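You operate a simulated robot arm through the tools that you are given. There is no shell and no other tool. Be economical: measure what you need, move in short steps, check, and stop when the job is done.

You run a simulated two-armed robot. Do the job below in one go: nothing can be reset, and whatever is moved stays where it is left.

Task
On the sideboard top, fold the tea towel in half, so that it is half as long.

It is judged by the outcome, as a careful person would: the job done as asked, and still so three seconds after it is handed in. It fails if anything else is knocked over, pushed out of place, dropped, spilled or broken. Flat cloth is picked up by pressing the open fingertips on it (5 to 10 N) and closing them slowly along it; thin cloth reads only 2 to 8 mm in the jaws.

Robot
Two 7-joint arms with two-finger parallel grippers on one trunk, on a base that drives. Base frame: it is fixed to the floor where the robot stands at the start and does not move with it; the origin is under the middle of the robot, x ahead of it, y to its left, z up. Readings come in m, degrees, newtons and seconds.
The left shoulder is at the start at [0.07, 0.134, 1.176], the right one opposite. Places, roughly: sideboard top [0.5, -0.1, 0.9]. Payload 1.57 kg a hand.
Tool frame (each hand has its own): the origin (TCP) lies between the finger pads and is the grasp point; the fingertips stand 0.03 m ahead of it; z points along the fingers, y is the line along which they close. The gripper opens to 0.08 m. The fingers are 0.017 m wide and 0.012 m thick; the gripper's body (0.04 by 0.082 m) begins 0.08 m behind the TCP.
Orientation is told as [roll, pitch, yaw] about the base's x, y, z axes, in that order, counted from this pose: with the fingers straight down and closing along the base's y, the tool's x points along the base's -x, its y along +y and its z along -z.

Tools
- The arms move only by the tool play_rows. It takes "left_targets", "right_targets" or both (then of equal length, played together; a hand with none holds still); each is a list of rows, each a list of 7 numbers: the shift along the base's x, y, z in m, then the turn, a rotation vector about the base's x, y, z in degrees, then the finger opening in m, from 0 to 0.08. In form: [[tx, ty, tz, ax, ay, az, jaw], ...]. A call has 1 to 12 rows; each row is the pose to reach, as a shift and turn from the pose commanded when the call began. A row lasts 0.2 s, in which the tool goes at most 0.05 m and 8.6 degrees; a call with a longer step from one row to the next is refused whole, and so is a gripper value outside its range. A pose out of reach is approached as far as the arm can. The call stops where the force on the tool passes 40 N (or 10 N more than at its start, if that is more) or the arm is blocked; 0.2 s more then pass. The fingers move at their own pace (about 0.153 m/s each) and stop on an object; they squeeze with about 26 N. The grip force told is the motor's: it shows also when the fingers shut on nothing. Time passes only in rows, and 0.2 s behind the last, so rows that repeat a pose let the fingers close. The reply holds the time, the measured pose of the TCP, the force on the tool along the base axes, the opening and the grip force, in the units named above and with some noise.
- Cameras (640 x 400 px; columns grow to the right, rows downward): "scene" is now at [0.1319, 0.0087, 1.3903]; the picture's right is [0.10, -1.00, 0.00], its down [-0.70, -0.07, -0.71] and it looks along [0.71, 0.07, -0.70] (base axes); focal length 234 px, centre (320, 200). "left" rides on the left gripper at [0.072, 0.007, -0.122] in its tool frame; the picture's right is [-0.09, 1.00, 0.00], its down [-0.84, -0.08, -0.54] and it looks along [-0.54, -0.05, 0.84] (tool axes); focal length 238 px, centre (320, 200). "right" rides on the right gripper at [0.072, -0.007, -0.122] in its tool frame; the picture's right is [0.09, 1.00, 0.00], its down [-0.84, 0.08, -0.54] and it looks along [-0.54, 0.05, 0.84] (tool axes); focal length 238 px, centre (320, 200). There is no depth. A picture from a camera that has moved, and an enlarged one, comes with that camera's place and axes in the base frame and with its lens.
- get_image(camera): a new picture of that camera. The clock stands still meanwhile.
- lift_body(by): slides the trunk up (or, below 0, down) by that many m; the arms and the scene camera ride with it, the base frame stays. It gives what a move gives, with no picture.
- steer(legs): drives the robot by 1 to 6 legs, each [ahead, left, turn to the left] in m, m and degrees, along the robot's own axes; the way and the turn of a leg run together, so that a leg with both is an arc; at most 1.5 m and 180 degrees a leg. The arms and the cameras ride along, it lands a little off, and it stops where it bumps. It gives what a move gives.
- pan_tilt(pan, tilt): turns the head with the scene camera to pan (to the left, within 86 degrees either way) and tilt (down, from -29 to 69), counted from straight ahead of the robot. It gives what a move gives.
- close_up(camera, box): a new picture of the part [left, top, right, bottom] of that camera's present view, enlarged. The clock stands still meanwhile.
- close_job(): hands the job in; it is judged then, once.

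Go step by step. Nothing tells you exact positions but the pictures and the camera data: compare them with the known pose of the tool, close in by small moves and look again before you grip or let go. The budget is 120 turns and 100 pictures, counting those below and the enlarged ones. Unless the task says otherwise, let go and move clear before handing in, and close with one line.

The tools are called after "Call:" as a command line: name --argument value ..., lists and objects as JSON in quotes. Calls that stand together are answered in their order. play_rows: Moves the arms, as the interface text tells. Its arguments: {"type":"object","properties":{"left_targets":{"type":"array"},"right_targets":{"type":"array"}},"required":[]} The other tools are called the same way: lift_body (by) slides the trunk up or down; steer (legs) drives the base; pan_tilt (pan, tilt) turns the head that bears the scene camera; get_image (camera) takes a picture; close_up (camera, box) takes an enlarged picture of a part of a camera's view; close_job () hands the job in.

At the start:

```text
clock: 0.0
left_tcp_pos: [0.4793, 0.2478, 1.092]
left_tool_rot: [0.0, 0.0, 0.1]
left_contact_force: [0.4, 0.1, 0.0]
left_opening: 0.0799
left_grip_force: 0.1
right_tcp_pos: [0.4413, -0.1507, 1.0727]
right_tool_rot: [0.0, 0.0, 0.1]
right_contact_force: [-0.2, 0.1, -0.2]
right_opening: 0.0801
right_grip_force: 0.0
trunk travel left (down, up): [-0.75, 0.19]
robot x, y, heading: [0.0011, -0.0052, 0.1]
head pan, tilt: [5.5, 44.7]
```

scene: 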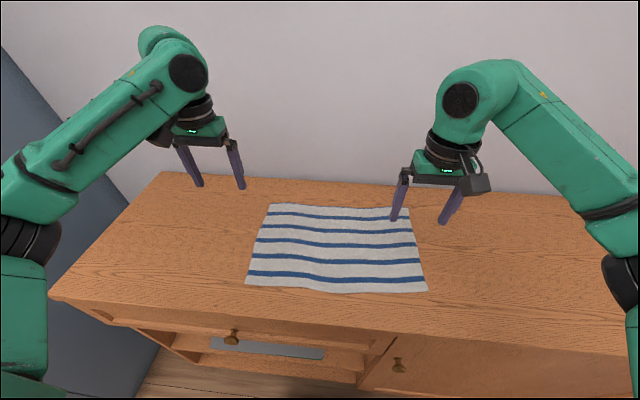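
right: 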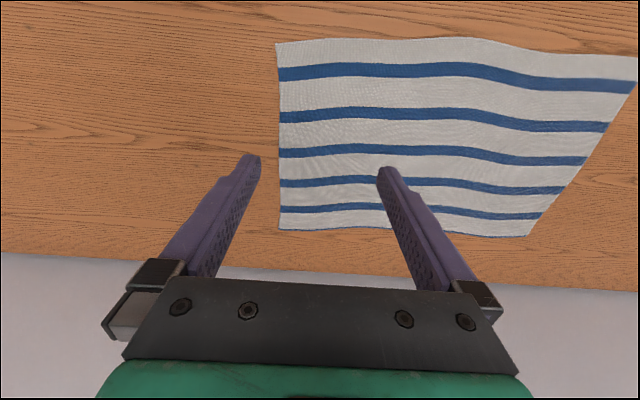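
left: 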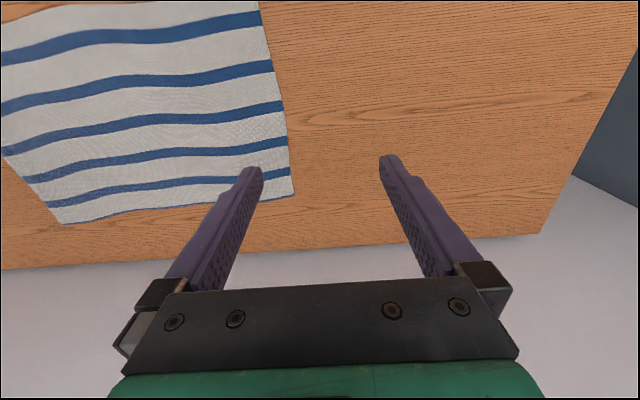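

The towel lies with its long side (about 0.43 m) along y, spanning x 0.37–0.68, so the left short edge has to go onto the right one. I'll look at the towel up close and check the room around the base before turning the robot.

Call:
close_up --camera "scene" --box '[220, 180, 460, 320]'

Call:
pan_tilt --pan 0 --tilt 69

Call:
get_image --camera "scene"

```text
2.67 times, centred on (340, 250) of scene
camera zoom: at [0.1319, 0.0087, 1.3903], right [0.1, -1.0, 0.0], down [-0.7, -0.07, -0.71], along [0.71, 0.07, -0.7], focal length 625 px, centre (267, 67)
```

zoom: 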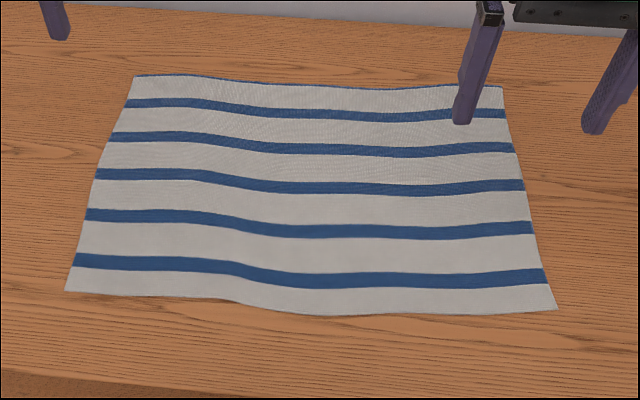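

```text
clock: 0.9
left_tcp_pos: [0.4793, 0.2488, 1.0928]
left_tool_rot: [0.0, 0.1, 0.1]
left_contact_force: [0.5, -1.0, -0.6]
left_opening: 0.08
left_grip_force: 0.1
right_tcp_pos: [0.4415, -0.1489, 1.0705]
right_tool_rot: [0.0, 0.1, 0.0]
right_contact_force: [-0.3, 1.1, 0.1]
right_opening: 0.0803
right_grip_force: 0.1
trunk travel left (down, up): [-0.75, 0.19]
robot x, y, heading: [0.0012, 0.003, 0.1]
head pan, tilt: [0.0, 68.8]
```

```text
95 pictures are left
camera scene: at [0.1067, 0.0008, 1.361], right [0.0, -1.0, 0.0], down [-0.93, 0.0, -0.36], along [0.36, 0.0, -0.93], focal length 234 px, centre (320, 200)
```

scene: 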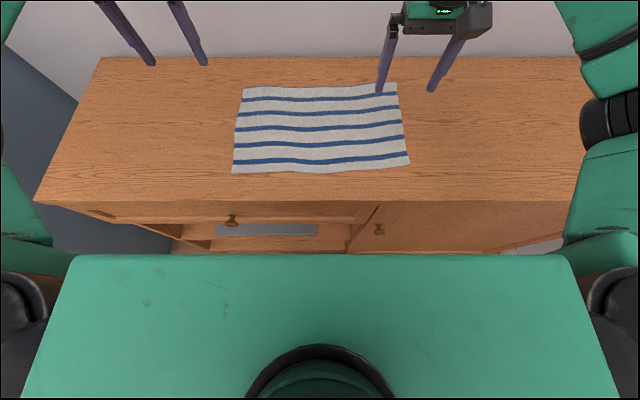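

The sideboard front is at about x=0.30 and the trunk front at about 0.13. I'll turn right in place so that the left hand serves the far edge and the right hand the near edge, then edge slightly closer.

Call:
steer --legs '[[0, 0, -42], [0.045, 0.04, 0]]'

Call:
pan_tilt --pan 45 --tilt 50

Call:
get_image --camera "scene"

```text
clock: 3.7
left_tcp_pos: [0.533, -0.1384, 1.0925]
left_tool_rot: [-0.1, 0.0, -42.1]
left_contact_force: [0.1, 1.1, -0.2]
left_opening: 0.0801
left_grip_force: 0.3
right_tcp_pos: [0.2367, -0.4083, 1.0713]
right_tool_rot: [0.0, -0.1, -42.1]
right_contact_force: [0.3, 0.4, 0.9]
right_opening: 0.0802
right_grip_force: 0.1
trunk travel left (down, up): [-0.75, 0.19]
robot x, y, heading: [0.0127, -0.0019, -42.3]
head pan, tilt: [0.0, 68.8]
stopped in leg 2: the robot was blocked; the commanded pose is now the measured one
```

```text
clock: 4.8
left_tcp_pos: [0.5302, -0.1385, 1.0927]
left_tool_rot: [-0.1, 0.0, -42.0]
left_contact_force: [-0.9, 0.3, 0.3]
left_opening: 0.0799
left_grip_force: 0.1
right_tcp_pos: [0.2345, -0.4086, 1.0709]
right_tool_rot: [0.1, 0.0, -42.2]
right_contact_force: [-0.5, 1.0, 0.3]
right_opening: 0.0801
right_grip_force: 0.0
trunk travel left (down, up): [-0.75, 0.19]
robot x, y, heading: [0.008, -0.001, -42.2]
head pan, tilt: [45.0, 50.0]
```

```text
94 pictures are left
camera scene: at [0.1238, -0.0301, 1.3829], right [0.05, -1.0, 0.0], down [-0.77, -0.04, -0.64], along [0.64, 0.03, -0.77], focal length 234 px, centre (320, 200)
```

scene: 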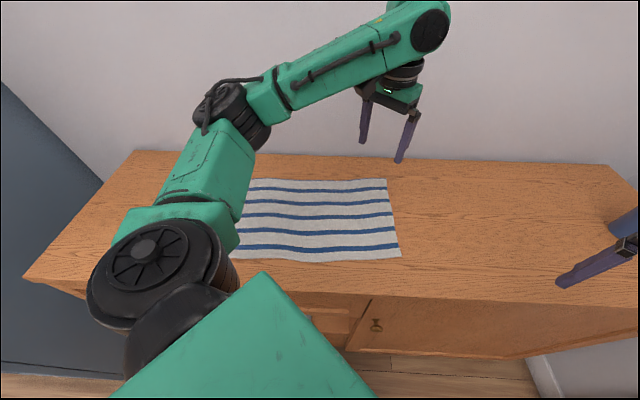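

The base touches at x≈0.01, and from here the left edge lies beside the robot's left arm, so the arms would cross. The mirrored way is better: stand at y≈-0.25, heading +42°, take the right edge (right hand far corner, left hand near) and fold it left.

Call:
steer --legs '[[-0.015, -0.013, 0], [0.167, -0.186, 0], [0, 0, 84]]'

Call:
pan_tilt --pan -20 --tilt 50

Call:
get_image --camera "scene"

```text
clock: 10.6
left_tcp_pos: [0.1904, 0.2506, 1.093]
left_tool_rot: [-0.1, -0.1, 40.5]
left_contact_force: [0.7, -0.7, -0.6]
left_opening: 0.0797
left_grip_force: 0.0
right_tcp_pos: [0.4193, -0.0764, 1.0702]
right_tool_rot: [0.0, -0.1, 40.4]
right_contact_force: [0.2, 0.2, 0.0]
right_opening: 0.0798
right_grip_force: 0.1
trunk travel left (down, up): [-0.75, 0.19]
robot x, y, heading: [-0.0127, -0.2526, 40.2]
head pan, tilt: [45.0, 50.0]
```

```text
clock: 11.9
left_tcp_pos: [0.1891, 0.2512, 1.0934]
left_tool_rot: [0.0, -0.1, 40.5]
left_contact_force: [0.0, 0.5, 0.3]
left_opening: 0.0799
left_grip_force: 0.0
right_tcp_pos: [0.4214, -0.0766, 1.0703]
right_tool_rot: [0.0, -0.1, 40.5]
right_contact_force: [0.3, -1.0, -0.2]
right_opening: 0.0801
right_grip_force: 0.0
trunk travel left (down, up): [-0.75, 0.19]
robot x, y, heading: [-0.0127, -0.2485, 40.3]
head pan, tilt: [-20.0, 50.0]
```

```text
93 pictures are left
camera scene: at [0.0975, -0.1889, 1.3829], right [0.35, -0.94, 0.0], down [-0.72, -0.27, -0.64], along [0.6, 0.22, -0.77], focal length 234 px, centre (320, 200)
```

scene: 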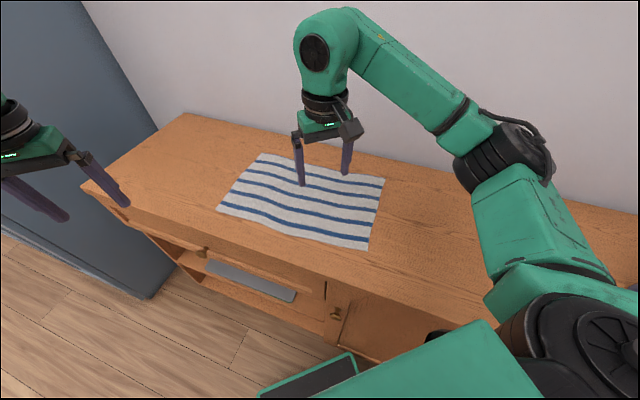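

Clear view now. I'll bring the right hand above the far-right corner and the left hand above the near-right corner, both closing along y.

Call:
play_rows --right_targets '[[0.04, -0.022, 0, 0, 0, -7, 0.08], [0.08, -0.045, 0, 0, 0, -14, 0.08], [0.12, -0.067, 0, 0, 0, -21, 0.08], [0.16, -0.09, 0, 0, 0, -28, 0.08], [0.195, -0.11, -0.02, 0, 0, -35, 0.08], [0.22, -0.125, -0.05, 0, 0, -40.4, 0.08], [0.22, -0.125, -0.09, 0, 0, -40.4, 0.08]]'

Call:
play_rows --left_targets '[[0.02, -0.041, 0, 0, 0, -5, 0.08], [0.04, -0.082, 0, 0, 0, -10, 0.08], [0.06, -0.123, 0, 0, 0, -15, 0.08], [0.08, -0.164, 0, 0, 0, -20, 0.08], [0.1, -0.205, 0, 0, 0, -25, 0.08], [0.12, -0.246, 0, 0, 0, -30, 0.08], [0.14, -0.287, 0, 0, 0, -35, 0.08], [0.16, -0.328, 0, 0, 0, -40.4, 0.08], [0.18, -0.369, -0.02, 0, 0, -40.4, 0.08], [0.2, -0.41, -0.04, 0, 0, -40.4, 0.08], [0.215, -0.44, -0.07, 0, 0, -40.4, 0.08], [0.22, -0.45, -0.11, 0, 0, -40.4, 0.08]]'

Call:
get_image --camera "right"

Call:
get_image --camera "left"

Call:
get_image --camera "scene"

```text
clock: 13.5
left_tcp_pos: [0.1908, 0.2509, 1.0936]
left_tool_rot: [0.0, 0.0, 40.5]
left_contact_force: [-0.1, 1.3, -1.1]
left_opening: 0.0798
left_grip_force: 0.1
right_tcp_pos: [0.6422, -0.2036, 0.9793]
right_tool_rot: [0.0, 0.0, 0.0]
right_contact_force: [0.4, 0.3, -1.0]
right_opening: 0.0799
right_grip_force: 0.0
trunk travel left (down, up): [-0.75, 0.19]
robot x, y, heading: [-0.0128, -0.2509, 40.5]
head pan, tilt: [-20.0, 50.0]
```

```text
clock: 16.1
left_tcp_pos: [0.4155, -0.153, 1.0027]
left_tool_rot: [-0.1, 0.0, 0.1]
left_contact_force: [0.3, 1.2, -0.9]
left_opening: 0.0801
left_grip_force: 0.0
left hand out of reach, approached as far as the arm can: row 11, 12
right_tcp_pos: [0.6418, -0.2024, 0.979]
right_tool_rot: [-0.1, 0.0, 0.1]
right_contact_force: [0.6, 0.2, 0.3]
right_opening: 0.0798
right_grip_force: 0.0
trunk travel left (down, up): [-0.75, 0.19]
robot x, y, heading: [-0.0146, -0.2487, 40.1]
head pan, tilt: [-20.0, 50.0]
```

```text
92 pictures are left
camera right: at [0.5703, -0.209, 1.1006], right [-0.09, 1.0, 0.0], down [0.84, 0.08, 0.54], along [0.54, 0.05, -0.84], focal length 238 px, centre (320, 200)
```

right: 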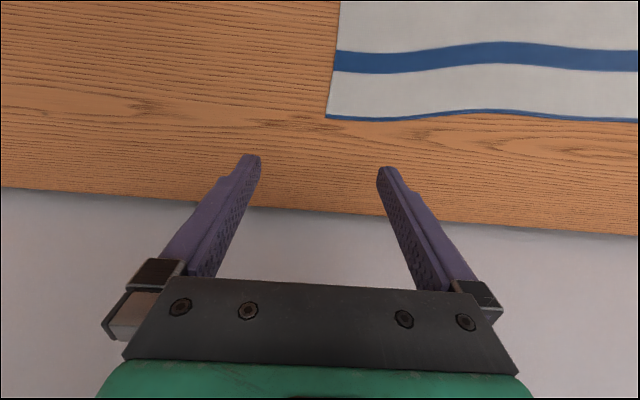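

```text
91 pictures are left
camera left: at [0.3447, -0.1457, 1.1246], right [0.09, 1.0, 0.0], down [0.84, -0.07, 0.54], along [0.54, -0.05, -0.84], focal length 238 px, centre (320, 200)
```

left: 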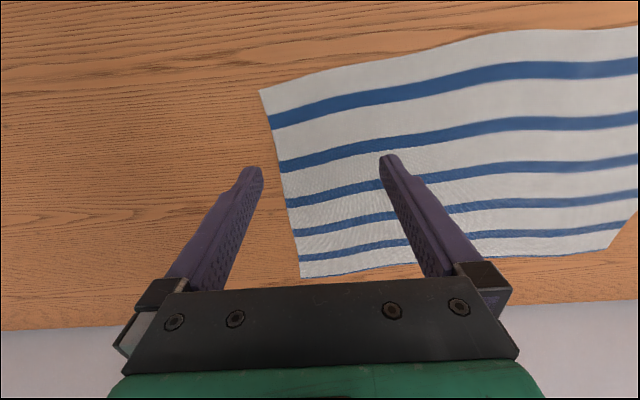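

```text
90 pictures are left
camera scene: at [0.0987, -0.1866, 1.3828], right [0.35, -0.94, 0.0], down [-0.72, -0.27, -0.64], along [0.6, 0.22, -0.77], focal length 234 px, centre (320, 200)
```

scene: 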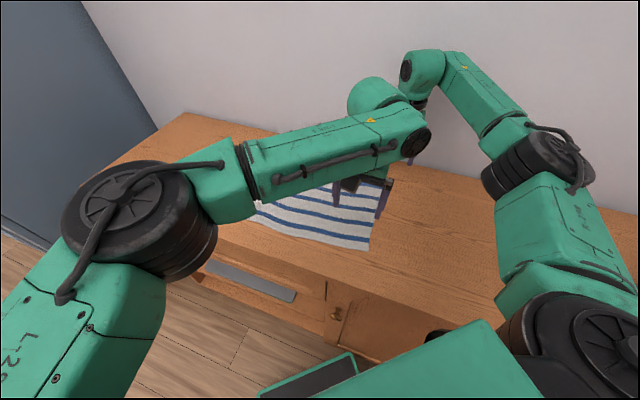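

Comparing both cameras puts the top at z≈0.905, so the right edge runs from about (0.372,-0.199) to (0.62,-0.20). The left arm is at its limit here, so I'll pull the right hand back a little and turn the robot to about 22° heading.

Call:
play_rows --right_targets '[[-0.025, 0, 0.0, 0, 0, 0, 0.08], [-0.05, 0, 0.02, 0, 0, 0, 0.08]]'

Call:
steer --legs '[[0, 0, -18], [-0.009, -0.028, 0]]'

```text
clock: 16.7
left_tcp_pos: [0.4143, -0.154, 1.0033]
left_tool_rot: [0.1, 0.0, 0.1]
left_contact_force: [0.0, -0.3, -0.1]
left_opening: 0.08
left_grip_force: 0.0
right_tcp_pos: [0.591, -0.2047, 0.9997]
right_tool_rot: [-0.1, 0.0, 0.1]
right_contact_force: [-0.1, -0.2, -0.3]
right_opening: 0.08
right_grip_force: 0.1
trunk travel left (down, up): [-0.75, 0.19]
robot x, y, heading: [-0.0152, -0.251, 40.3]
head pan, tilt: [-20.0, 50.0]
```

```text
clock: 18.5
left_tcp_pos: [0.4267, -0.3115, 1.0044]
left_tool_rot: [-0.4, 0.0, -17.2]
left_contact_force: [0.0, 0.4, -0.5]
left_opening: 0.0799
left_grip_force: 0.1
right_tcp_pos: [0.5808, -0.4112, 1.0001]
right_tool_rot: [-0.2, -0.1, -17.3]
right_contact_force: [-0.6, 0.0, 1.1]
right_opening: 0.0799
right_grip_force: 0.0
trunk travel left (down, up): [-0.75, 0.19]
robot x, y, heading: [-0.0087, -0.2754, 23.2]
head pan, tilt: [-20.0, 50.0]
```

Now both hands to just above the two corners, opening 0.05.

Call:
play_rows --left_targets '[[-0.006, 0.024, 0, 0, 0, 3, 0.08], [-0.012, 0.049, 0, 0, 0, 6, 0.08], [-0.018, 0.073, 0, 0, 0, 9, 0.08], [-0.024, 0.098, 0, 0, 0, 12, 0.08], [-0.03, 0.122, 0, 0, 0, 15, 0.07], [-0.037, 0.1465, -0.02, 0.4, 0, 17.2, 0.05], [-0.037, 0.1465, -0.039, 0.4, 0, 17.2, 0.05]]' --right_targets '[[0.003, 0.041, 0, 0, 0, 3, 0.08], [0.006, 0.082, 0, 0, 0, 6, 0.08], [0.009, 0.123, 0, 0, 0, 9, 0.08], [0.012, 0.164, 0, 0, 0, 12, 0.08], [0.015, 0.205, 0, 0, 0, 15, 0.07], [0.019, 0.246, -0.02, 0.2, 0, 17.3, 0.05], [0.019, 0.246, -0.035, 0.2, 0, 17.3, 0.05]]'

Call:
get_image --camera "left"

Call:
get_image --camera "right"

Call:
get_image --camera "scene"

```text
clock: 20.1
left_tcp_pos: [0.3908, -0.1713, 0.9649]
left_tool_rot: [0.5, 0.0, 0.0]
left_contact_force: [0.0, -0.5, 0.2]
left_opening: 0.0502
left_grip_force: 0.1
right_tcp_pos: [0.5971, -0.1715, 0.9645]
right_tool_rot: [0.4, 0.0, 0.2]
right_contact_force: [0.9, -0.1, -0.3]
right_opening: 0.0498
right_grip_force: 0.1
trunk travel left (down, up): [-0.75, 0.19]
robot x, y, heading: [-0.0137, -0.2786, 23.1]
head pan, tilt: [-20.0, 50.0]
```

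```text
89 pictures are left
camera left: at [0.3176, -0.1643, 1.0865], right [0.09, 1.0, 0.01], down [0.84, -0.08, 0.54], along [0.54, -0.04, -0.84], focal length 238 px, centre (320, 200)
```

left: 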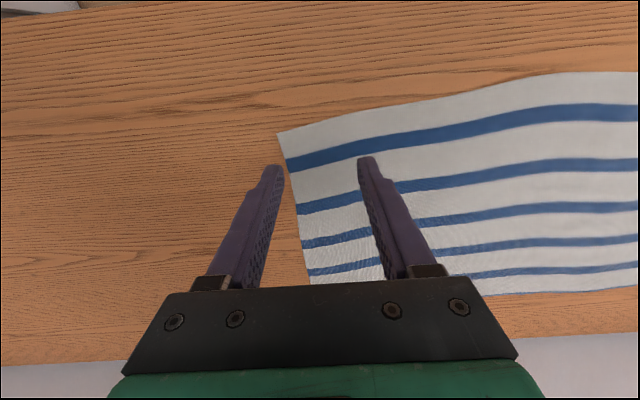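

```text
88 pictures are left
camera right: at [0.526, -0.1801, 1.0861], right [-0.09, 1.0, 0.01], down [0.84, 0.08, 0.54], along [0.54, 0.06, -0.84], focal length 238 px, centre (320, 200)
```

right: 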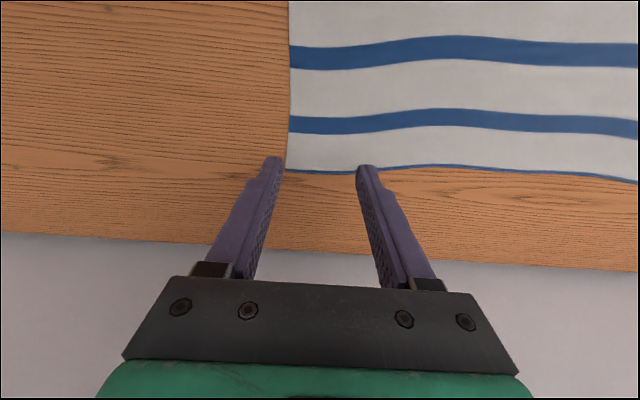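

```text
87 pictures are left
camera scene: at [0.1137, -0.2548, 1.3829], right [0.05, -1.0, 0.0], down [-0.77, -0.04, -0.64], along [0.64, 0.04, -0.77], focal length 234 px, centre (320, 200)
```

scene: 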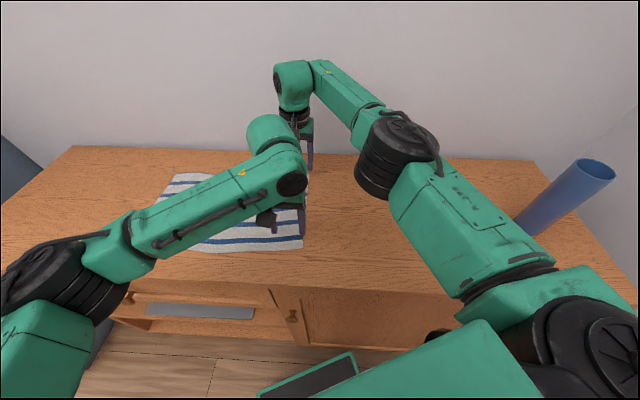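

A vase-like blue cylinder stands at the far right (about y=-0.75), so I'll keep clear of that side. The fingertips straddle the edge as planned; lowering to just above contact.

Call:
play_rows --left_targets '[[0.001, 0.004, -0.015, -0.4, 0, 0, 0.05], [0.001, 0.004, -0.027, -0.4, 0, 0, 0.05]]' --right_targets '[[0.004, 0.004, -0.015, -0.3, 0, 0, 0.05], [0.004, 0.004, -0.027, -0.3, 0, 0, 0.05]]'

Call:
play_rows --left_targets '[[0, 0, -0.002, 0, 0, 0, 0.05], [0, 0, -0.004, 0, 0, 0, 0.05]]' --right_targets '[[0, 0, -0.002, 0, 0, 0, 0.05], [0, 0, -0.004, 0, 0, 0, 0.05]]'

```text
clock: 20.7
left_tcp_pos: [0.3909, -0.1671, 0.9388]
left_tool_rot: [0.1, 0.1, 0.0]
left_contact_force: [0.1, -0.3, -0.8]
left_opening: 0.0501
left_grip_force: 0.0
right_tcp_pos: [0.5957, -0.1734, 0.9383]
right_tool_rot: [0.0, 0.1, 0.1]
right_contact_force: [-0.2, -0.1, 0.7]
right_opening: 0.0498
right_grip_force: 0.0
right hand out of reach, approached as far as the arm can: row 1, 2
trunk travel left (down, up): [-0.75, 0.19]
robot x, y, heading: [-0.0108, -0.279, 23.1]
head pan, tilt: [-20.0, 50.0]
```

```text
clock: 21.3
left_tcp_pos: [0.3917, -0.1649, 0.9338]
left_tool_rot: [0.0, 0.1, -0.1]
left_contact_force: [0.6, -0.6, 0.0]
left_opening: 0.05
left_grip_force: 0.0
right_tcp_pos: [0.5957, -0.1708, 0.9324]
right_tool_rot: [0.0, 0.1, 0.1]
right_contact_force: [0.6, -0.7, -0.1]
right_opening: 0.0501
right_grip_force: 0.0
trunk travel left (down, up): [-0.75, 0.19]
robot x, y, heading: [-0.0125, -0.2779, 23.2]
head pan, tilt: [-20.0, 50.0]
```

No contact yet; the right arm is at its reach limit but holds its place. Lowering in 2 mm steps.

Call:
play_rows --left_targets '[[0, 0, -0.002, 0, 0, 0, 0.05], [0, 0, -0.003, 0, 0, 0, 0.05]]' --right_targets '[[0, 0, -0.002, 0, 0, 0, 0.05], [0, 0, -0.003, 0, 0, 0, 0.05]]'

Call:
play_rows --left_targets '[[0, 0, -0.002, 0, 0, 0, 0.05], [0, 0, -0.003, 0, 0, 0, 0.05]]' --right_targets '[[0, 0, -0.002, 0, 0, 0, 0.05], [0, 0, -0.003, 0, 0, 0, 0.05]]'

```text
clock: 21.9
left_tcp_pos: [0.3891, -0.1642, 0.9318]
left_tool_rot: [0.0, 0.0, 0.0]
left_contact_force: [0.8, 0.5, -0.8]
left_opening: 0.0497
left_grip_force: 0.0
right_tcp_pos: [0.5936, -0.1704, 0.9301]
right_tool_rot: [0.0, -0.2, 0.1]
right_contact_force: [0.9, 1.1, 6.2]
right_opening: 0.0502
right_grip_force: 0.0
trunk travel left (down, up): [-0.75, 0.19]
robot x, y, heading: [-0.0109, -0.2827, 23.3]
head pan, tilt: [-20.0, 50.0]
```

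```text
clock: 22.5
left_tcp_pos: [0.3901, -0.1659, 0.9308]
left_tool_rot: [-0.1, -0.4, 0.1]
left_contact_force: [3.8, 3.2, 19.6]
left_opening: 0.0488
left_grip_force: 0.1
right_tcp_pos: [0.5921, -0.1714, 0.9307]
right_tool_rot: [0.0, -0.3, 0.2]
right_contact_force: [4.0, 0.3, 15.9]
right_opening: 0.0498
right_grip_force: 0.0
trunk travel left (down, up): [-0.75, 0.19]
robot x, y, heading: [-0.0075, -0.2777, 23.4]
head pan, tilt: [-20.0, 50.0]
```

Contact at z≈0.931 with a bit too much press. Easing off to roughly 8 N and closing slowly.

Call:
play_rows --left_targets '[[0, 0, 0.0015, 0, 0, 0, 0.05], [0, 0, 0.0015, 0, 0, 0, 0.044], [0, 0, 0.0015, 0, 0, 0, 0.038], [0, 0, 0.0015, 0, 0, 0, 0.032], [0, 0, 0.0015, 0, 0, 0, 0.026], [0, 0, 0.0015, 0, 0, 0, 0.02], [0, 0, 0.0015, 0, 0, 0, 0.015], [0, 0, 0.0015, 0, 0, 0, 0.01], [0, 0, 0.0015, 0, 0, 0, 0.005], [0, 0, 0.0015, 0, 0, 0, 0.0], [0, 0, 0.0015, 0, 0, 0, 0.0]]' --right_targets '[[0, 0, 0.002, 0, 0, 0, 0.05], [0, 0, 0.002, 0, 0, 0, 0.044], [0, 0, 0.002, 0, 0, 0, 0.038], [0, 0, 0.002, 0, 0, 0, 0.032], [0, 0, 0.002, 0, 0, 0, 0.026], [0, 0, 0.002, 0, 0, 0, 0.02], [0, 0, 0.002, 0, 0, 0, 0.015], [0, 0, 0.002, 0, 0, 0, 0.01], [0, 0, 0.002, 0, 0, 0, 0.005], [0, 0, 0.002, 0, 0, 0, 0.0], [0, 0, 0.002, 0, 0, 0, 0.0]]'

Call:
get_image --camera "left"

Call:
get_image --camera "right"

```text
clock: 24.9
left_tcp_pos: [0.3868, -0.1672, 0.9304]
left_tool_rot: [0.0, -0.3, 0.0]
left_contact_force: [-0.9, -4.9, 36.6]
left_opening: 0.0037
left_grip_force: 25.0
right_tcp_pos: [0.5913, -0.1725, 0.9342]
right_tool_rot: [0.0, -0.2, 0.2]
right_contact_force: [-0.1, -0.5, 0.4]
right_opening: 0.0022
right_grip_force: 23.7
trunk travel left (down, up): [-0.75, 0.19]
robot x, y, heading: [-0.0095, -0.2791, 22.9]
head pan, tilt: [-20.0, 50.0]
```

```text
86 pictures are left
camera left: at [0.3148, -0.1597, 1.0525], right [0.09, 1.0, 0.0], down [0.83, -0.08, 0.55], along [0.54, -0.05, -0.84], focal length 238 px, centre (320, 200)
```

left: 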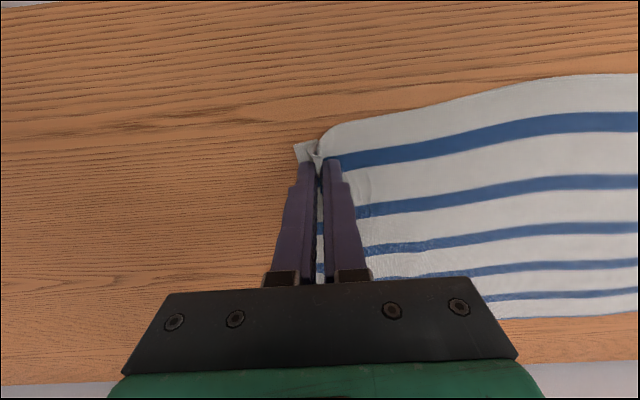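

```text
85 pictures are left
camera right: at [0.5182, -0.1805, 1.0537], right [-0.09, 1.0, 0.0], down [0.83, 0.08, 0.55], along [0.54, 0.05, -0.84], focal length 238 px, centre (320, 200)
```

right: 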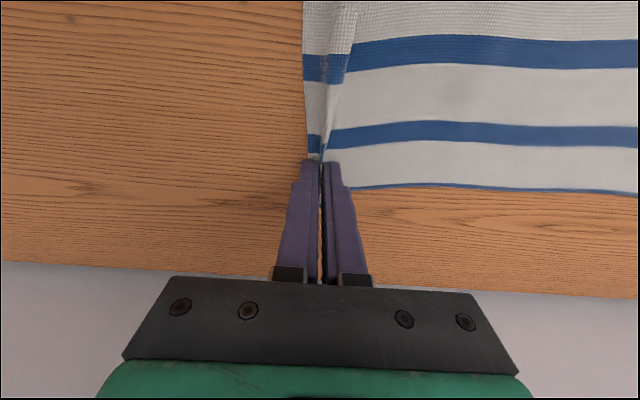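

Both hands seem to have pinched the edge with only a small flap. Lifting a little to check.

Call:
play_rows --left_targets '[[0, 0, 0.006, 0, 0, 0, 0], [0, 0.003, 0.02, 0, 0, 0, 0], [0, 0.008, 0.04, 0, 0, 0, 0]]' --right_targets '[[0, 0, 0.003, 0, 0, 0, 0], [0, 0.003, 0.017, 0, 0, 0, 0], [0, 0.008, 0.037, 0, 0, 0, 0]]'

Call:
get_image --camera "left"

Call:
get_image --camera "right"

```text
clock: 25.7
left_tcp_pos: [0.3878, -0.1552, 0.9682]
left_tool_rot: [0.0, 0.1, 0.0]
left_contact_force: [0.1, 0.6, 0.0]
left_opening: 0.0024
left_grip_force: 23.4
right_tcp_pos: [0.5915, -0.1616, 0.9682]
right_tool_rot: [-0.1, 0.0, 0.1]
right_contact_force: [0.5, 0.4, -0.3]
right_opening: 0.0023
right_grip_force: 24.3
trunk travel left (down, up): [-0.75, 0.19]
robot x, y, heading: [-0.0074, -0.2777, 23.1]
head pan, tilt: [-20.0, 50.0]
```

```text
84 pictures are left
camera left: at [0.3164, -0.1487, 1.0896], right [0.09, 1.0, 0.0], down [0.84, -0.08, 0.54], along [0.54, -0.05, -0.84], focal length 238 px, centre (320, 200)
```

left: 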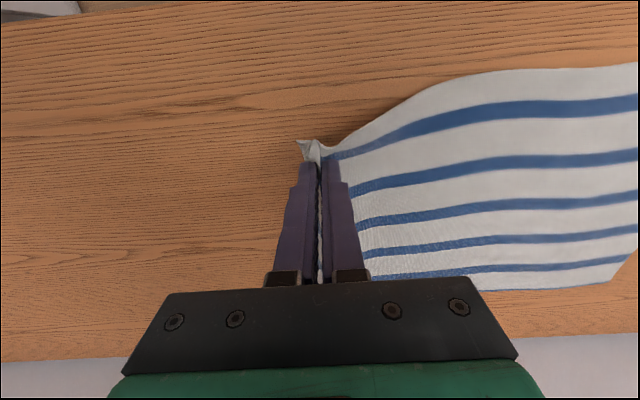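

```text
83 pictures are left
camera right: at [0.5202, -0.1695, 1.0894], right [-0.09, 1.0, 0.0], down [0.84, 0.08, 0.54], along [0.54, 0.05, -0.84], focal length 238 px, centre (320, 200)
```

right: 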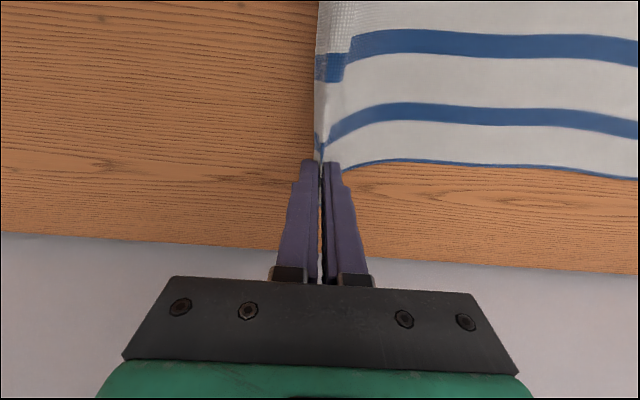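

Both corners are held and lift cleanly. Next I'll raise the edge in an arc, using the base for the sideways travel.

Call:
play_rows --left_targets '[[0, 0.006, 0.02, 0, 0, 0, 0], [0, 0.012, 0.04, 0, 0, 0, 0], [-0.002, 0.02, 0.06, 0, 0, 0, 0]]' --right_targets '[[0, 0.006, 0.02, 0, 0, 0, 0], [0, 0.012, 0.04, 0, 0, 0, 0], [-0.002, 0.02, 0.06, 0, 0, 0, 0]]'

Call:
steer --legs '[[0.023, 0.055, 0]]'

Call:
play_rows --left_targets '[[0, 0, 0.02, 0, 0, 0, 0], [-0.003, 0, 0.04, 0, 0, 0, 0], [-0.005, 0, 0.05, 0, 0, 0, 0]]' --right_targets '[[0, 0, 0.02, 0, 0, 0, 0], [-0.003, 0, 0.04, 0, 0, 0, 0], [-0.005, 0, 0.05, 0, 0, 0, 0]]'

Call:
get_image --camera "scene"

Call:
get_image --camera "left"

```text
clock: 26.5
left_tcp_pos: [0.3882, -0.1373, 1.0297]
left_tool_rot: [-0.1, 0.0, 0.0]
left_contact_force: [-0.4, 0.4, 0.0]
left_opening: 0.002
left_grip_force: 24.5
right_tcp_pos: [0.5854, -0.1496, 1.0258]
right_tool_rot: [-0.1, -0.2, -0.3]
right_contact_force: [-0.4, 0.4, 0.1]
right_opening: 0.0024
right_grip_force: 23.9
right hand out of reach, approached as far as the arm can: row 2, 3
trunk travel left (down, up): [-0.75, 0.19]
robot x, y, heading: [-0.0072, -0.2785, 23.0]
head pan, tilt: [-20.0, 50.0]
```

```text
clock: 27.5
left_tcp_pos: [0.39, -0.0802, 1.029]
left_tool_rot: [0.2, 0.0, -0.1]
left_contact_force: [-0.2, -0.7, -0.9]
left_opening: 0.0023
left_grip_force: 23.5
right_tcp_pos: [0.586, -0.0935, 1.0252]
right_tool_rot: [0.1, -0.2, -0.3]
right_contact_force: [-0.8, 0.1, 0.6]
right_opening: 0.0023
right_grip_force: 23.6
trunk travel left (down, up): [-0.75, 0.19]
robot x, y, heading: [-0.0096, -0.217, 23.1]
head pan, tilt: [-20.0, 50.0]
```

```text
clock: 28.3
left_tcp_pos: [0.3843, -0.075, 1.0761]
left_tool_rot: [-0.1, 0.2, -0.1]
left_contact_force: [0.5, 0.3, 0.2]
left_opening: 0.0022
left_grip_force: 24.3
right_tcp_pos: [0.5785, -0.0884, 1.073]
right_tool_rot: [-0.1, -0.3, -0.2]
right_contact_force: [0.1, 0.5, -0.6]
right_opening: 0.0024
right_grip_force: 23.7
right hand out of reach, approached as far as the arm can: row 2, 3
trunk travel left (down, up): [-0.75, 0.19]
robot x, y, heading: [-0.0067, -0.216, 23.2]
head pan, tilt: [-20.0, 50.0]
```

```text
82 pictures are left
camera scene: at [0.1125, -0.1925, 1.3829], right [0.05, -1.0, 0.0], down [-0.76, -0.04, -0.64], along [0.64, 0.03, -0.77], focal length 234 px, centre (320, 200)
```

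scene: 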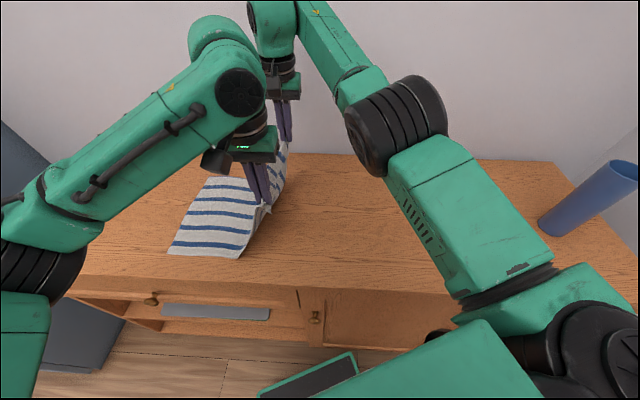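

```text
81 pictures are left
camera left: at [0.3132, -0.0682, 1.1989], right [0.09, 1.0, 0.0], down [0.84, -0.08, 0.54], along [0.54, -0.05, -0.84], focal length 238 px, centre (320, 200)
```

left: 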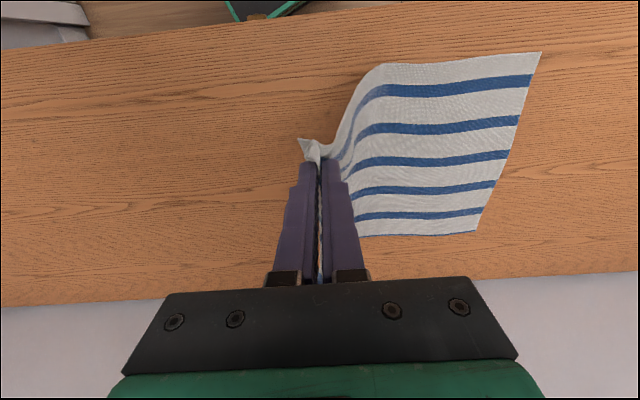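

The towel slid about 3 cm toward the right while lifting, so its left edge is now at y≈0.16 (x 0.338–0.586). The hands have slack; I'll carry on over and downward in stages to that edge.

Call:
steer --legs '[[0.045, 0.106, 0]]'

Call:
play_rows --left_targets '[[-0.01, 0.01, -0.015, 0, 0, 0, 0], [-0.02, 0.015, -0.035, 0, 0, 0, 0], [-0.024, 0.02, -0.05, 0, 0, 0, 0]]' --right_targets '[[-0.005, 0.01, -0.015, 0, 0, 0, 0], [-0.01, 0.015, -0.035, 0, 0, 0, 0], [-0.015, 0.02, -0.05, 0, 0, 0, 0]]'

Call:
get_image --camera "scene"

Call:
get_image --camera "left"

```text
clock: 29.5
left_tcp_pos: [0.3878, 0.0349, 1.077]
left_tool_rot: [0.0, 0.2, -0.3]
left_contact_force: [-0.1, 0.2, -0.3]
left_opening: 0.0025
left_grip_force: 24.1
right_tcp_pos: [0.5806, 0.0213, 1.0728]
right_tool_rot: [0.1, -0.1, -0.4]
right_contact_force: [-0.2, -0.7, 0.5]
right_opening: 0.0023
right_grip_force: 23.5
trunk travel left (down, up): [-0.75, 0.19]
robot x, y, heading: [-0.0119, -0.1049, 22.8]
head pan, tilt: [-20.0, 50.0]
```

```text
clock: 30.3
left_tcp_pos: [0.365, 0.0583, 1.0245]
left_tool_rot: [-0.1, 0.2, -0.3]
left_contact_force: [-0.3, -0.1, -0.1]
left_opening: 0.0025
left_grip_force: 23.7
right_tcp_pos: [0.5656, 0.0426, 1.0247]
right_tool_rot: [0.0, -0.2, -0.4]
right_contact_force: [-0.2, 0.1, -0.4]
right_opening: 0.0024
right_grip_force: 23.6
trunk travel left (down, up): [-0.75, 0.19]
robot x, y, heading: [-0.0101, -0.1031, 23.0]
head pan, tilt: [-20.0, 50.0]
```

```text
80 pictures are left
camera scene: at [0.1153, -0.0791, 1.3829], right [0.05, -1.0, 0.0], down [-0.77, -0.04, -0.64], along [0.64, 0.03, -0.77], focal length 234 px, centre (320, 200)
```

scene: 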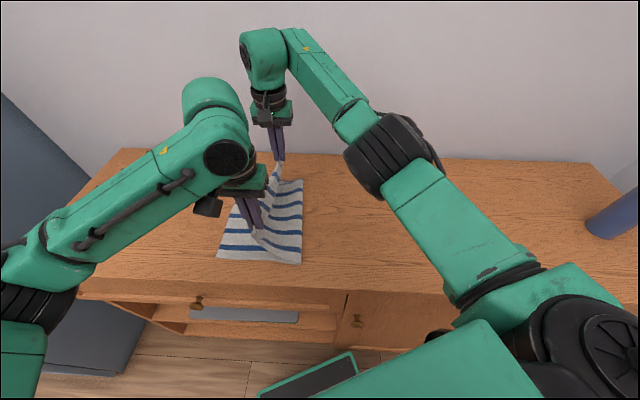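

```text
79 pictures are left
camera left: at [0.2931, 0.0653, 1.1465], right [0.1, 1.0, 0.0], down [0.84, -0.08, 0.54], along [0.54, -0.05, -0.84], focal length 238 px, centre (320, 200)
```

left: 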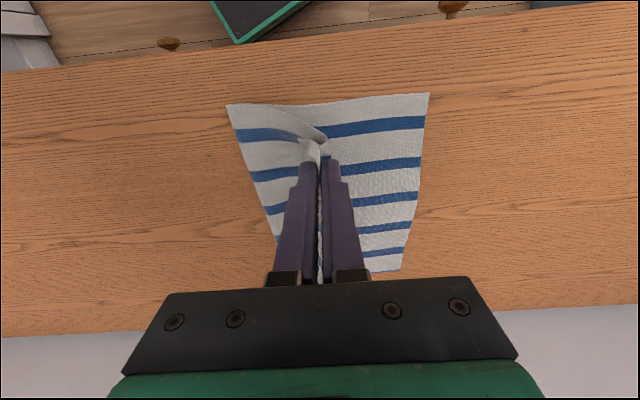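

The fold is forming well, with the crease at y≈-0.03 and the left edge at y≈0.163. Continuing over and down.

Call:
steer --legs '[[0.027, 0.06, 0]]'

Call:
play_rows --left_targets '[[-0.003, 0.005, -0.015, 0, 0, 0, 0], [-0.006, 0.01, -0.03, 0, 0, 0, 0], [-0.008, 0.015, -0.05, 0, 0, 0, 0]]' --right_targets '[[-0.002, 0.008, -0.015, 0, 0, 0, 0], [-0.003, 0.016, -0.03, 0, 0, 0, 0], [-0.003, 0.025, -0.05, 0, 0, 0, 0]]'

Call:
get_image --camera "scene"

Call:
get_image --camera "left"

Call:
get_image --camera "right"

```text
clock: 31.3
left_tcp_pos: [0.3653, 0.1194, 1.0255]
left_tool_rot: [0.2, 0.1, -0.2]
left_contact_force: [-0.1, -0.1, 0.3]
left_opening: 0.0023
left_grip_force: 23.8
right_tcp_pos: [0.5676, 0.1054, 1.0253]
right_tool_rot: [0.2, -0.2, -0.5]
right_contact_force: [0.2, -0.2, -0.6]
right_opening: 0.0024
right_grip_force: 23.2
trunk travel left (down, up): [-0.75, 0.19]
robot x, y, heading: [-0.0055, -0.0353, 22.9]
head pan, tilt: [-20.0, 50.0]
```

```text
clock: 32.1
left_tcp_pos: [0.3558, 0.1376, 0.9757]
left_tool_rot: [-0.2, 0.0, -0.2]
left_contact_force: [2.3, 1.6, 0.2]
left_opening: 0.0023
left_grip_force: 24.0
right_tcp_pos: [0.564, 0.1335, 0.9762]
right_tool_rot: [-0.1, -0.3, -0.3]
right_contact_force: [-3.0, -0.1, -0.3]
right_opening: 0.0025
right_grip_force: 23.5
trunk travel left (down, up): [-0.75, 0.19]
robot x, y, heading: [-0.005, -0.0404, 23.2]
head pan, tilt: [-20.0, 50.0]
```

```text
78 pictures are left
camera scene: at [0.1159, -0.0115, 1.383], right [0.05, -1.0, 0.0], down [-0.76, -0.04, -0.64], along [0.64, 0.03, -0.77], focal length 234 px, centre (320, 200)
```

scene: 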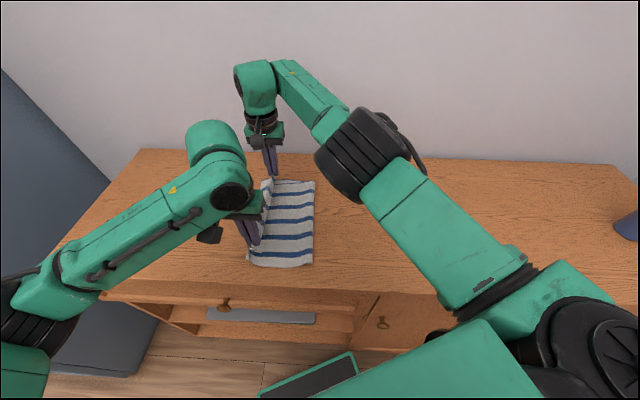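

```text
77 pictures are left
camera left: at [0.2846, 0.1456, 1.097], right [0.1, 1.0, 0.0], down [0.84, -0.08, 0.54], along [0.54, -0.05, -0.84], focal length 238 px, centre (320, 200)
```

left: 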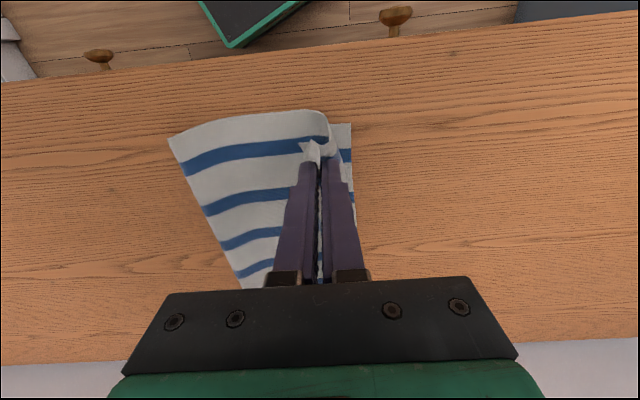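

```text
76 pictures are left
camera right: at [0.4915, 0.1263, 1.097], right [-0.09, 1.0, 0.0], down [0.83, 0.07, 0.55], along [0.54, 0.05, -0.84], focal length 238 px, centre (320, 200)
```

right: 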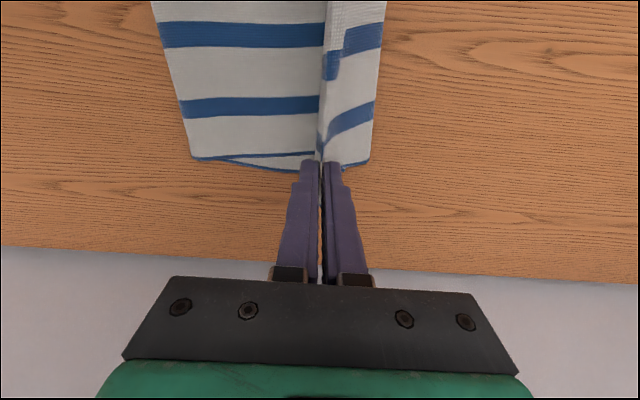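

Nearly there. The pinch forms a small flap hanging beneath, so I'll go slightly past the edge, then come back a touch while setting down so that the flap lies outward.

Call:
play_rows --left_targets '[[0.002, 0.008, -0.01, 0, 0, 0, 0], [0.002, 0.014, -0.02, 0, 0, 0, 0], [0.002, 0.018, -0.029, 0, 0, 0, 0]]' --right_targets '[[-0.002, 0.01, -0.01, 0, 0, 0, 0], [-0.003, 0.016, -0.02, 0, 0, 0, 0], [-0.003, 0.021, -0.029, 0, 0, 0, 0]]'

Call:
get_image --camera "left"

Call:
get_image --camera "right"

```text
clock: 32.9
left_tcp_pos: [0.3604, 0.1547, 0.9464]
left_tool_rot: [0.0, 0.1, -0.3]
left_contact_force: [0.1, -0.3, 0.8]
left_opening: 0.0022
left_grip_force: 23.2
right_tcp_pos: [0.5519, 0.1467, 0.9491]
right_tool_rot: [0.2, -0.1, -0.4]
right_contact_force: [-0.1, -0.1, 0.2]
right_opening: 0.0023
right_grip_force: 23.8
right hand out of reach, approached as far as the arm can: row 1, 2, 3
trunk travel left (down, up): [-0.75, 0.19]
robot x, y, heading: [-0.0083, -0.0373, 22.9]
head pan, tilt: [-20.0, 50.0]
```

```text
75 pictures are left
camera left: at [0.289, 0.1624, 1.0675], right [0.1, 1.0, 0.0], down [0.84, -0.08, 0.54], along [0.54, -0.05, -0.84], focal length 238 px, centre (320, 200)
```

left: 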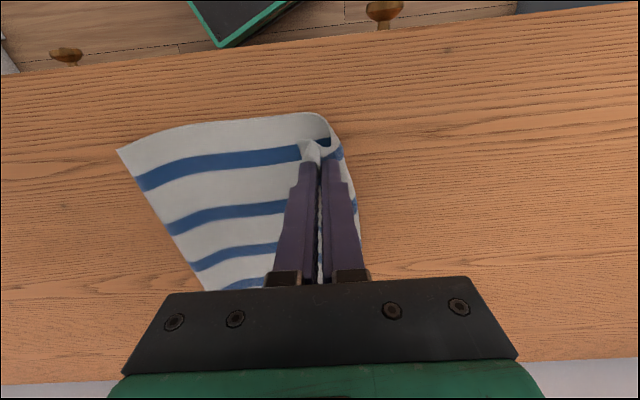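

```text
74 pictures are left
camera right: at [0.48, 0.1386, 1.0702], right [-0.09, 1.0, 0.0], down [0.84, 0.07, 0.54], along [0.54, 0.05, -0.84], focal length 238 px, centre (320, 200)
```

right: 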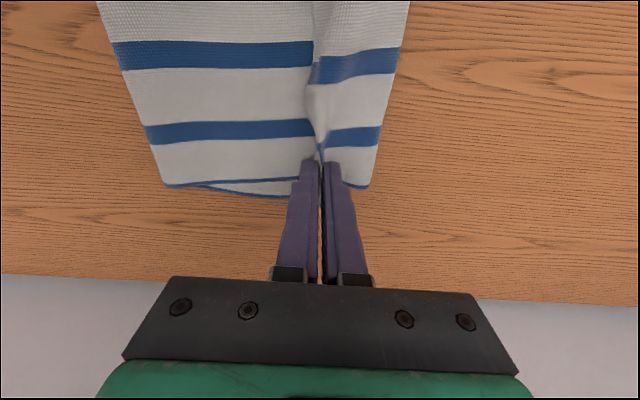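

The flap at the far corner already points outward (+y). The right arm is short in x by about 1 cm, so I'll nudge the base forward a hair and correct the left hand.

Call:
steer --legs '[[0.013, 0.0, 0]]'

Call:
close_up --camera "right" --box '[220, 60, 440, 220]'

Call:
close_up --camera "left" --box '[220, 80, 440, 240]'

```text
clock: 33.7
left_tcp_pos: [0.3705, 0.1594, 0.9459]
left_tool_rot: [0.0, -0.1, -0.4]
left_contact_force: [-0.2, -1.0, -0.4]
left_opening: 0.0024
left_grip_force: 23.4
right_tcp_pos: [0.5632, 0.1506, 0.9501]
right_tool_rot: [0.0, -0.4, -0.4]
right_contact_force: [-0.5, -0.4, 0.0]
right_opening: 0.0025
right_grip_force: 24.2
trunk travel left (down, up): [-0.75, 0.19]
robot x, y, heading: [0.0025, -0.0323, 23.1]
head pan, tilt: [-20.0, 50.0]
```

```text
2.50 times, centred on (330, 140) of right
camera zoom: at [0.4897, 0.1431, 1.0718], right [-0.09, 1.0, 0.0], down [0.83, 0.07, 0.55], along [0.55, 0.05, -0.84], focal length 596 px, centre (295, 350)
```

zoom: 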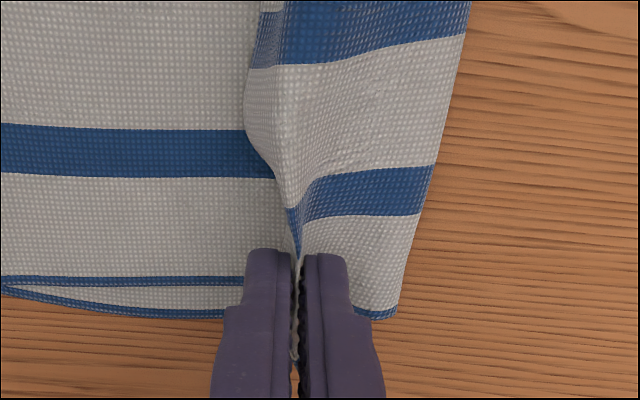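

```text
2.50 times, centred on (330, 160) of left
camera zoom: at [0.2985, 0.1669, 1.0686], right [0.1, 1.0, 0.0], down [0.84, -0.08, 0.54], along [0.54, -0.05, -0.84], focal length 596 px, centre (295, 300)
```

zoom: 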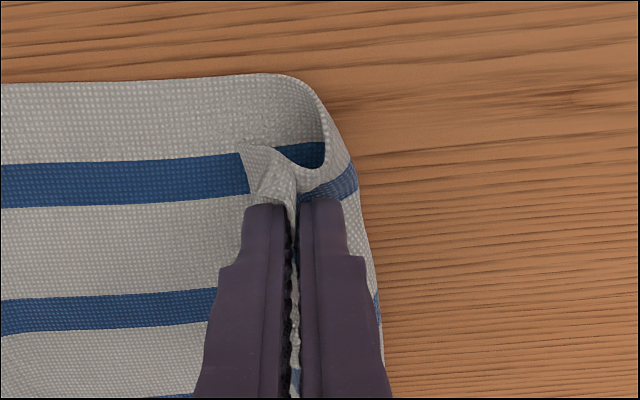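

The edge is in place but rolled over on top by a couple of centimetres at the pinch, with the flap uppermost. I'll set it down, release gently, rise and look at where the layers lie.

Call:
play_rows --left_targets '[[-0.004, 0, -0.004, 0, 0, 0, 0], [-0.006, 0, -0.008, 0, 0, 0, 0], [-0.006, 0, -0.008, 0, 0, 0, 0.01], [-0.006, 0, -0.006, 0, 0, 0, 0.02], [-0.006, 0, 0.004, 0, 0, 0, 0.022], [-0.006, 0, 0.034, 0, 0, 0, 0.022], [-0.006, 0, 0.074, 0, 0, 0, 0.022], [-0.006, 0, 0.114, 0, 0, 0, 0.022]]' --right_targets '[[0, 0, -0.005, 0, 0, 0, 0], [0, 0, -0.012, 0, 0, 0, 0], [0, 0, -0.012, 0, 0, 0, 0.01], [0, 0, -0.01, 0, 0, 0, 0.02], [0, 0, 0.004, 0, 0, 0, 0.022], [0, 0, 0.034, 0, 0, 0, 0.022], [0, 0, 0.074, 0, 0, 0, 0.022], [0, 0, 0.114, 0, 0, 0, 0.022]]'

Call:
get_image --camera "left"

Call:
get_image --camera "right"

Call:
get_image --camera "scene"

```text
clock: 35.5
left_tcp_pos: [0.3646, 0.1588, 1.0612]
left_tool_rot: [0.0, 0.1, -0.3]
left_contact_force: [0.4, 0.2, 0.0]
left_opening: 0.022
left_grip_force: 0.1
right_tcp_pos: [0.5582, 0.1436, 1.064]
right_tool_rot: [0.2, -0.3, -0.4]
right_contact_force: [-0.8, -0.1, 0.4]
right_opening: 0.0222
right_grip_force: 0.0
right hand out of reach, approached as far as the arm can: row 8
trunk travel left (down, up): [-0.75, 0.19]
robot x, y, heading: [0.0082, -0.0355, 22.8]
head pan, tilt: [-20.0, 50.0]
```

```text
71 pictures are left
camera left: at [0.2932, 0.1661, 1.1826], right [0.1, 1.0, 0.0], down [0.84, -0.08, 0.54], along [0.54, -0.05, -0.84], focal length 238 px, centre (320, 200)
```

left: 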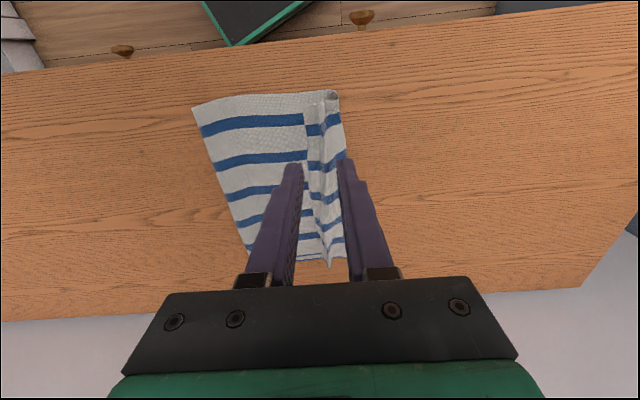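

```text
70 pictures are left
camera right: at [0.4868, 0.1364, 1.1854], right [-0.09, 1.0, 0.0], down [0.83, 0.07, 0.55], along [0.54, 0.05, -0.84], focal length 238 px, centre (320, 200)
```

right: 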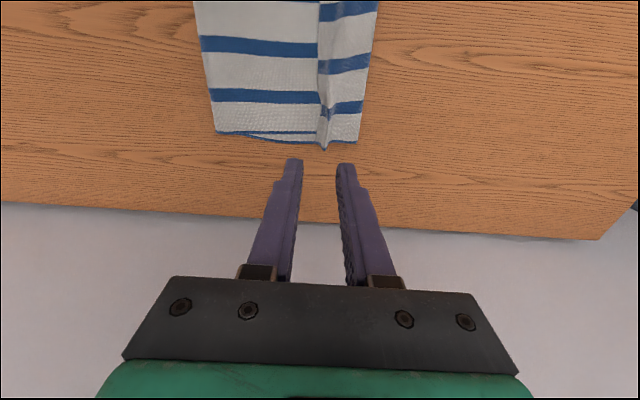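

```text
69 pictures are left
camera scene: at [0.1271, -0.01, 1.383], right [0.05, -1.0, 0.0], down [-0.76, -0.04, -0.64], along [0.64, 0.03, -0.77], focal length 234 px, centre (320, 200)
```

scene: 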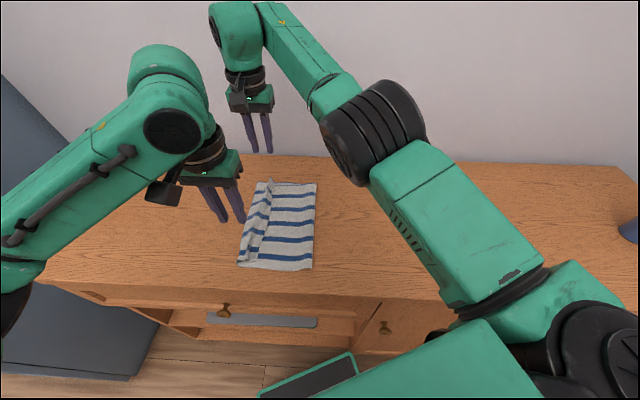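

Released. Zooming in on the layers.

Call:
close_up --camera "scene" --box '[220, 165, 340, 280]'

Call:
close_up --camera "left" --box '[180, 80, 380, 280]'

Call:
close_up --camera "right" --box '[180, 0, 400, 165]'

```text
3.48 times, centred on (280, 222) of scene
camera zoom: at [0.1271, -0.01, 1.383], right [0.05, -1.0, 0.0], down [-0.76, -0.04, -0.64], along [0.64, 0.03, -0.77], focal length 816 px, centre (459, 122)
```

zoom: 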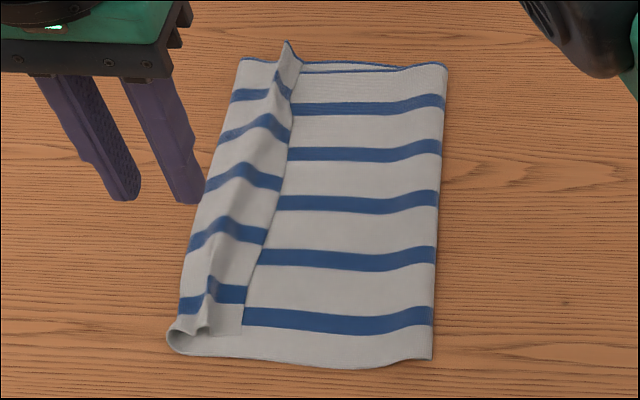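

```text
2.00 times, centred on (280, 180) of left
camera zoom: at [0.2932, 0.1661, 1.1826], right [0.1, 1.0, 0.0], down [0.84, -0.08, 0.54], along [0.54, -0.05, -0.84], focal length 477 px, centre (400, 240)
```

zoom: 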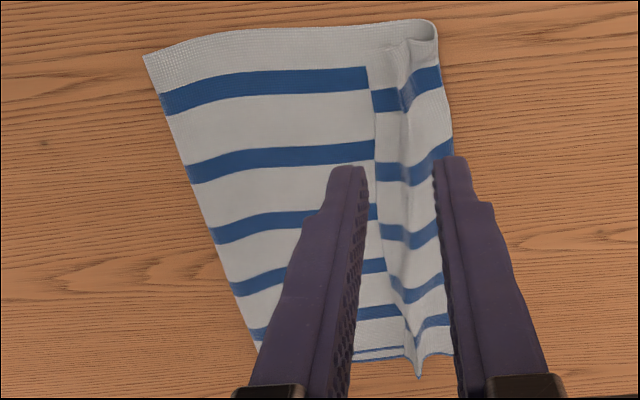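

```text
2.42 times, centred on (290, 82) of right
camera zoom: at [0.4868, 0.1364, 1.1854], right [-0.09, 1.0, 0.0], down [0.83, 0.07, 0.55], along [0.54, 0.05, -0.84], focal length 578 px, centre (393, 485)
```

zoom: 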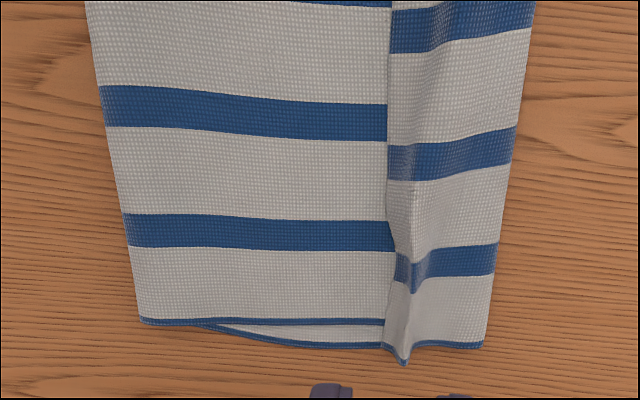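

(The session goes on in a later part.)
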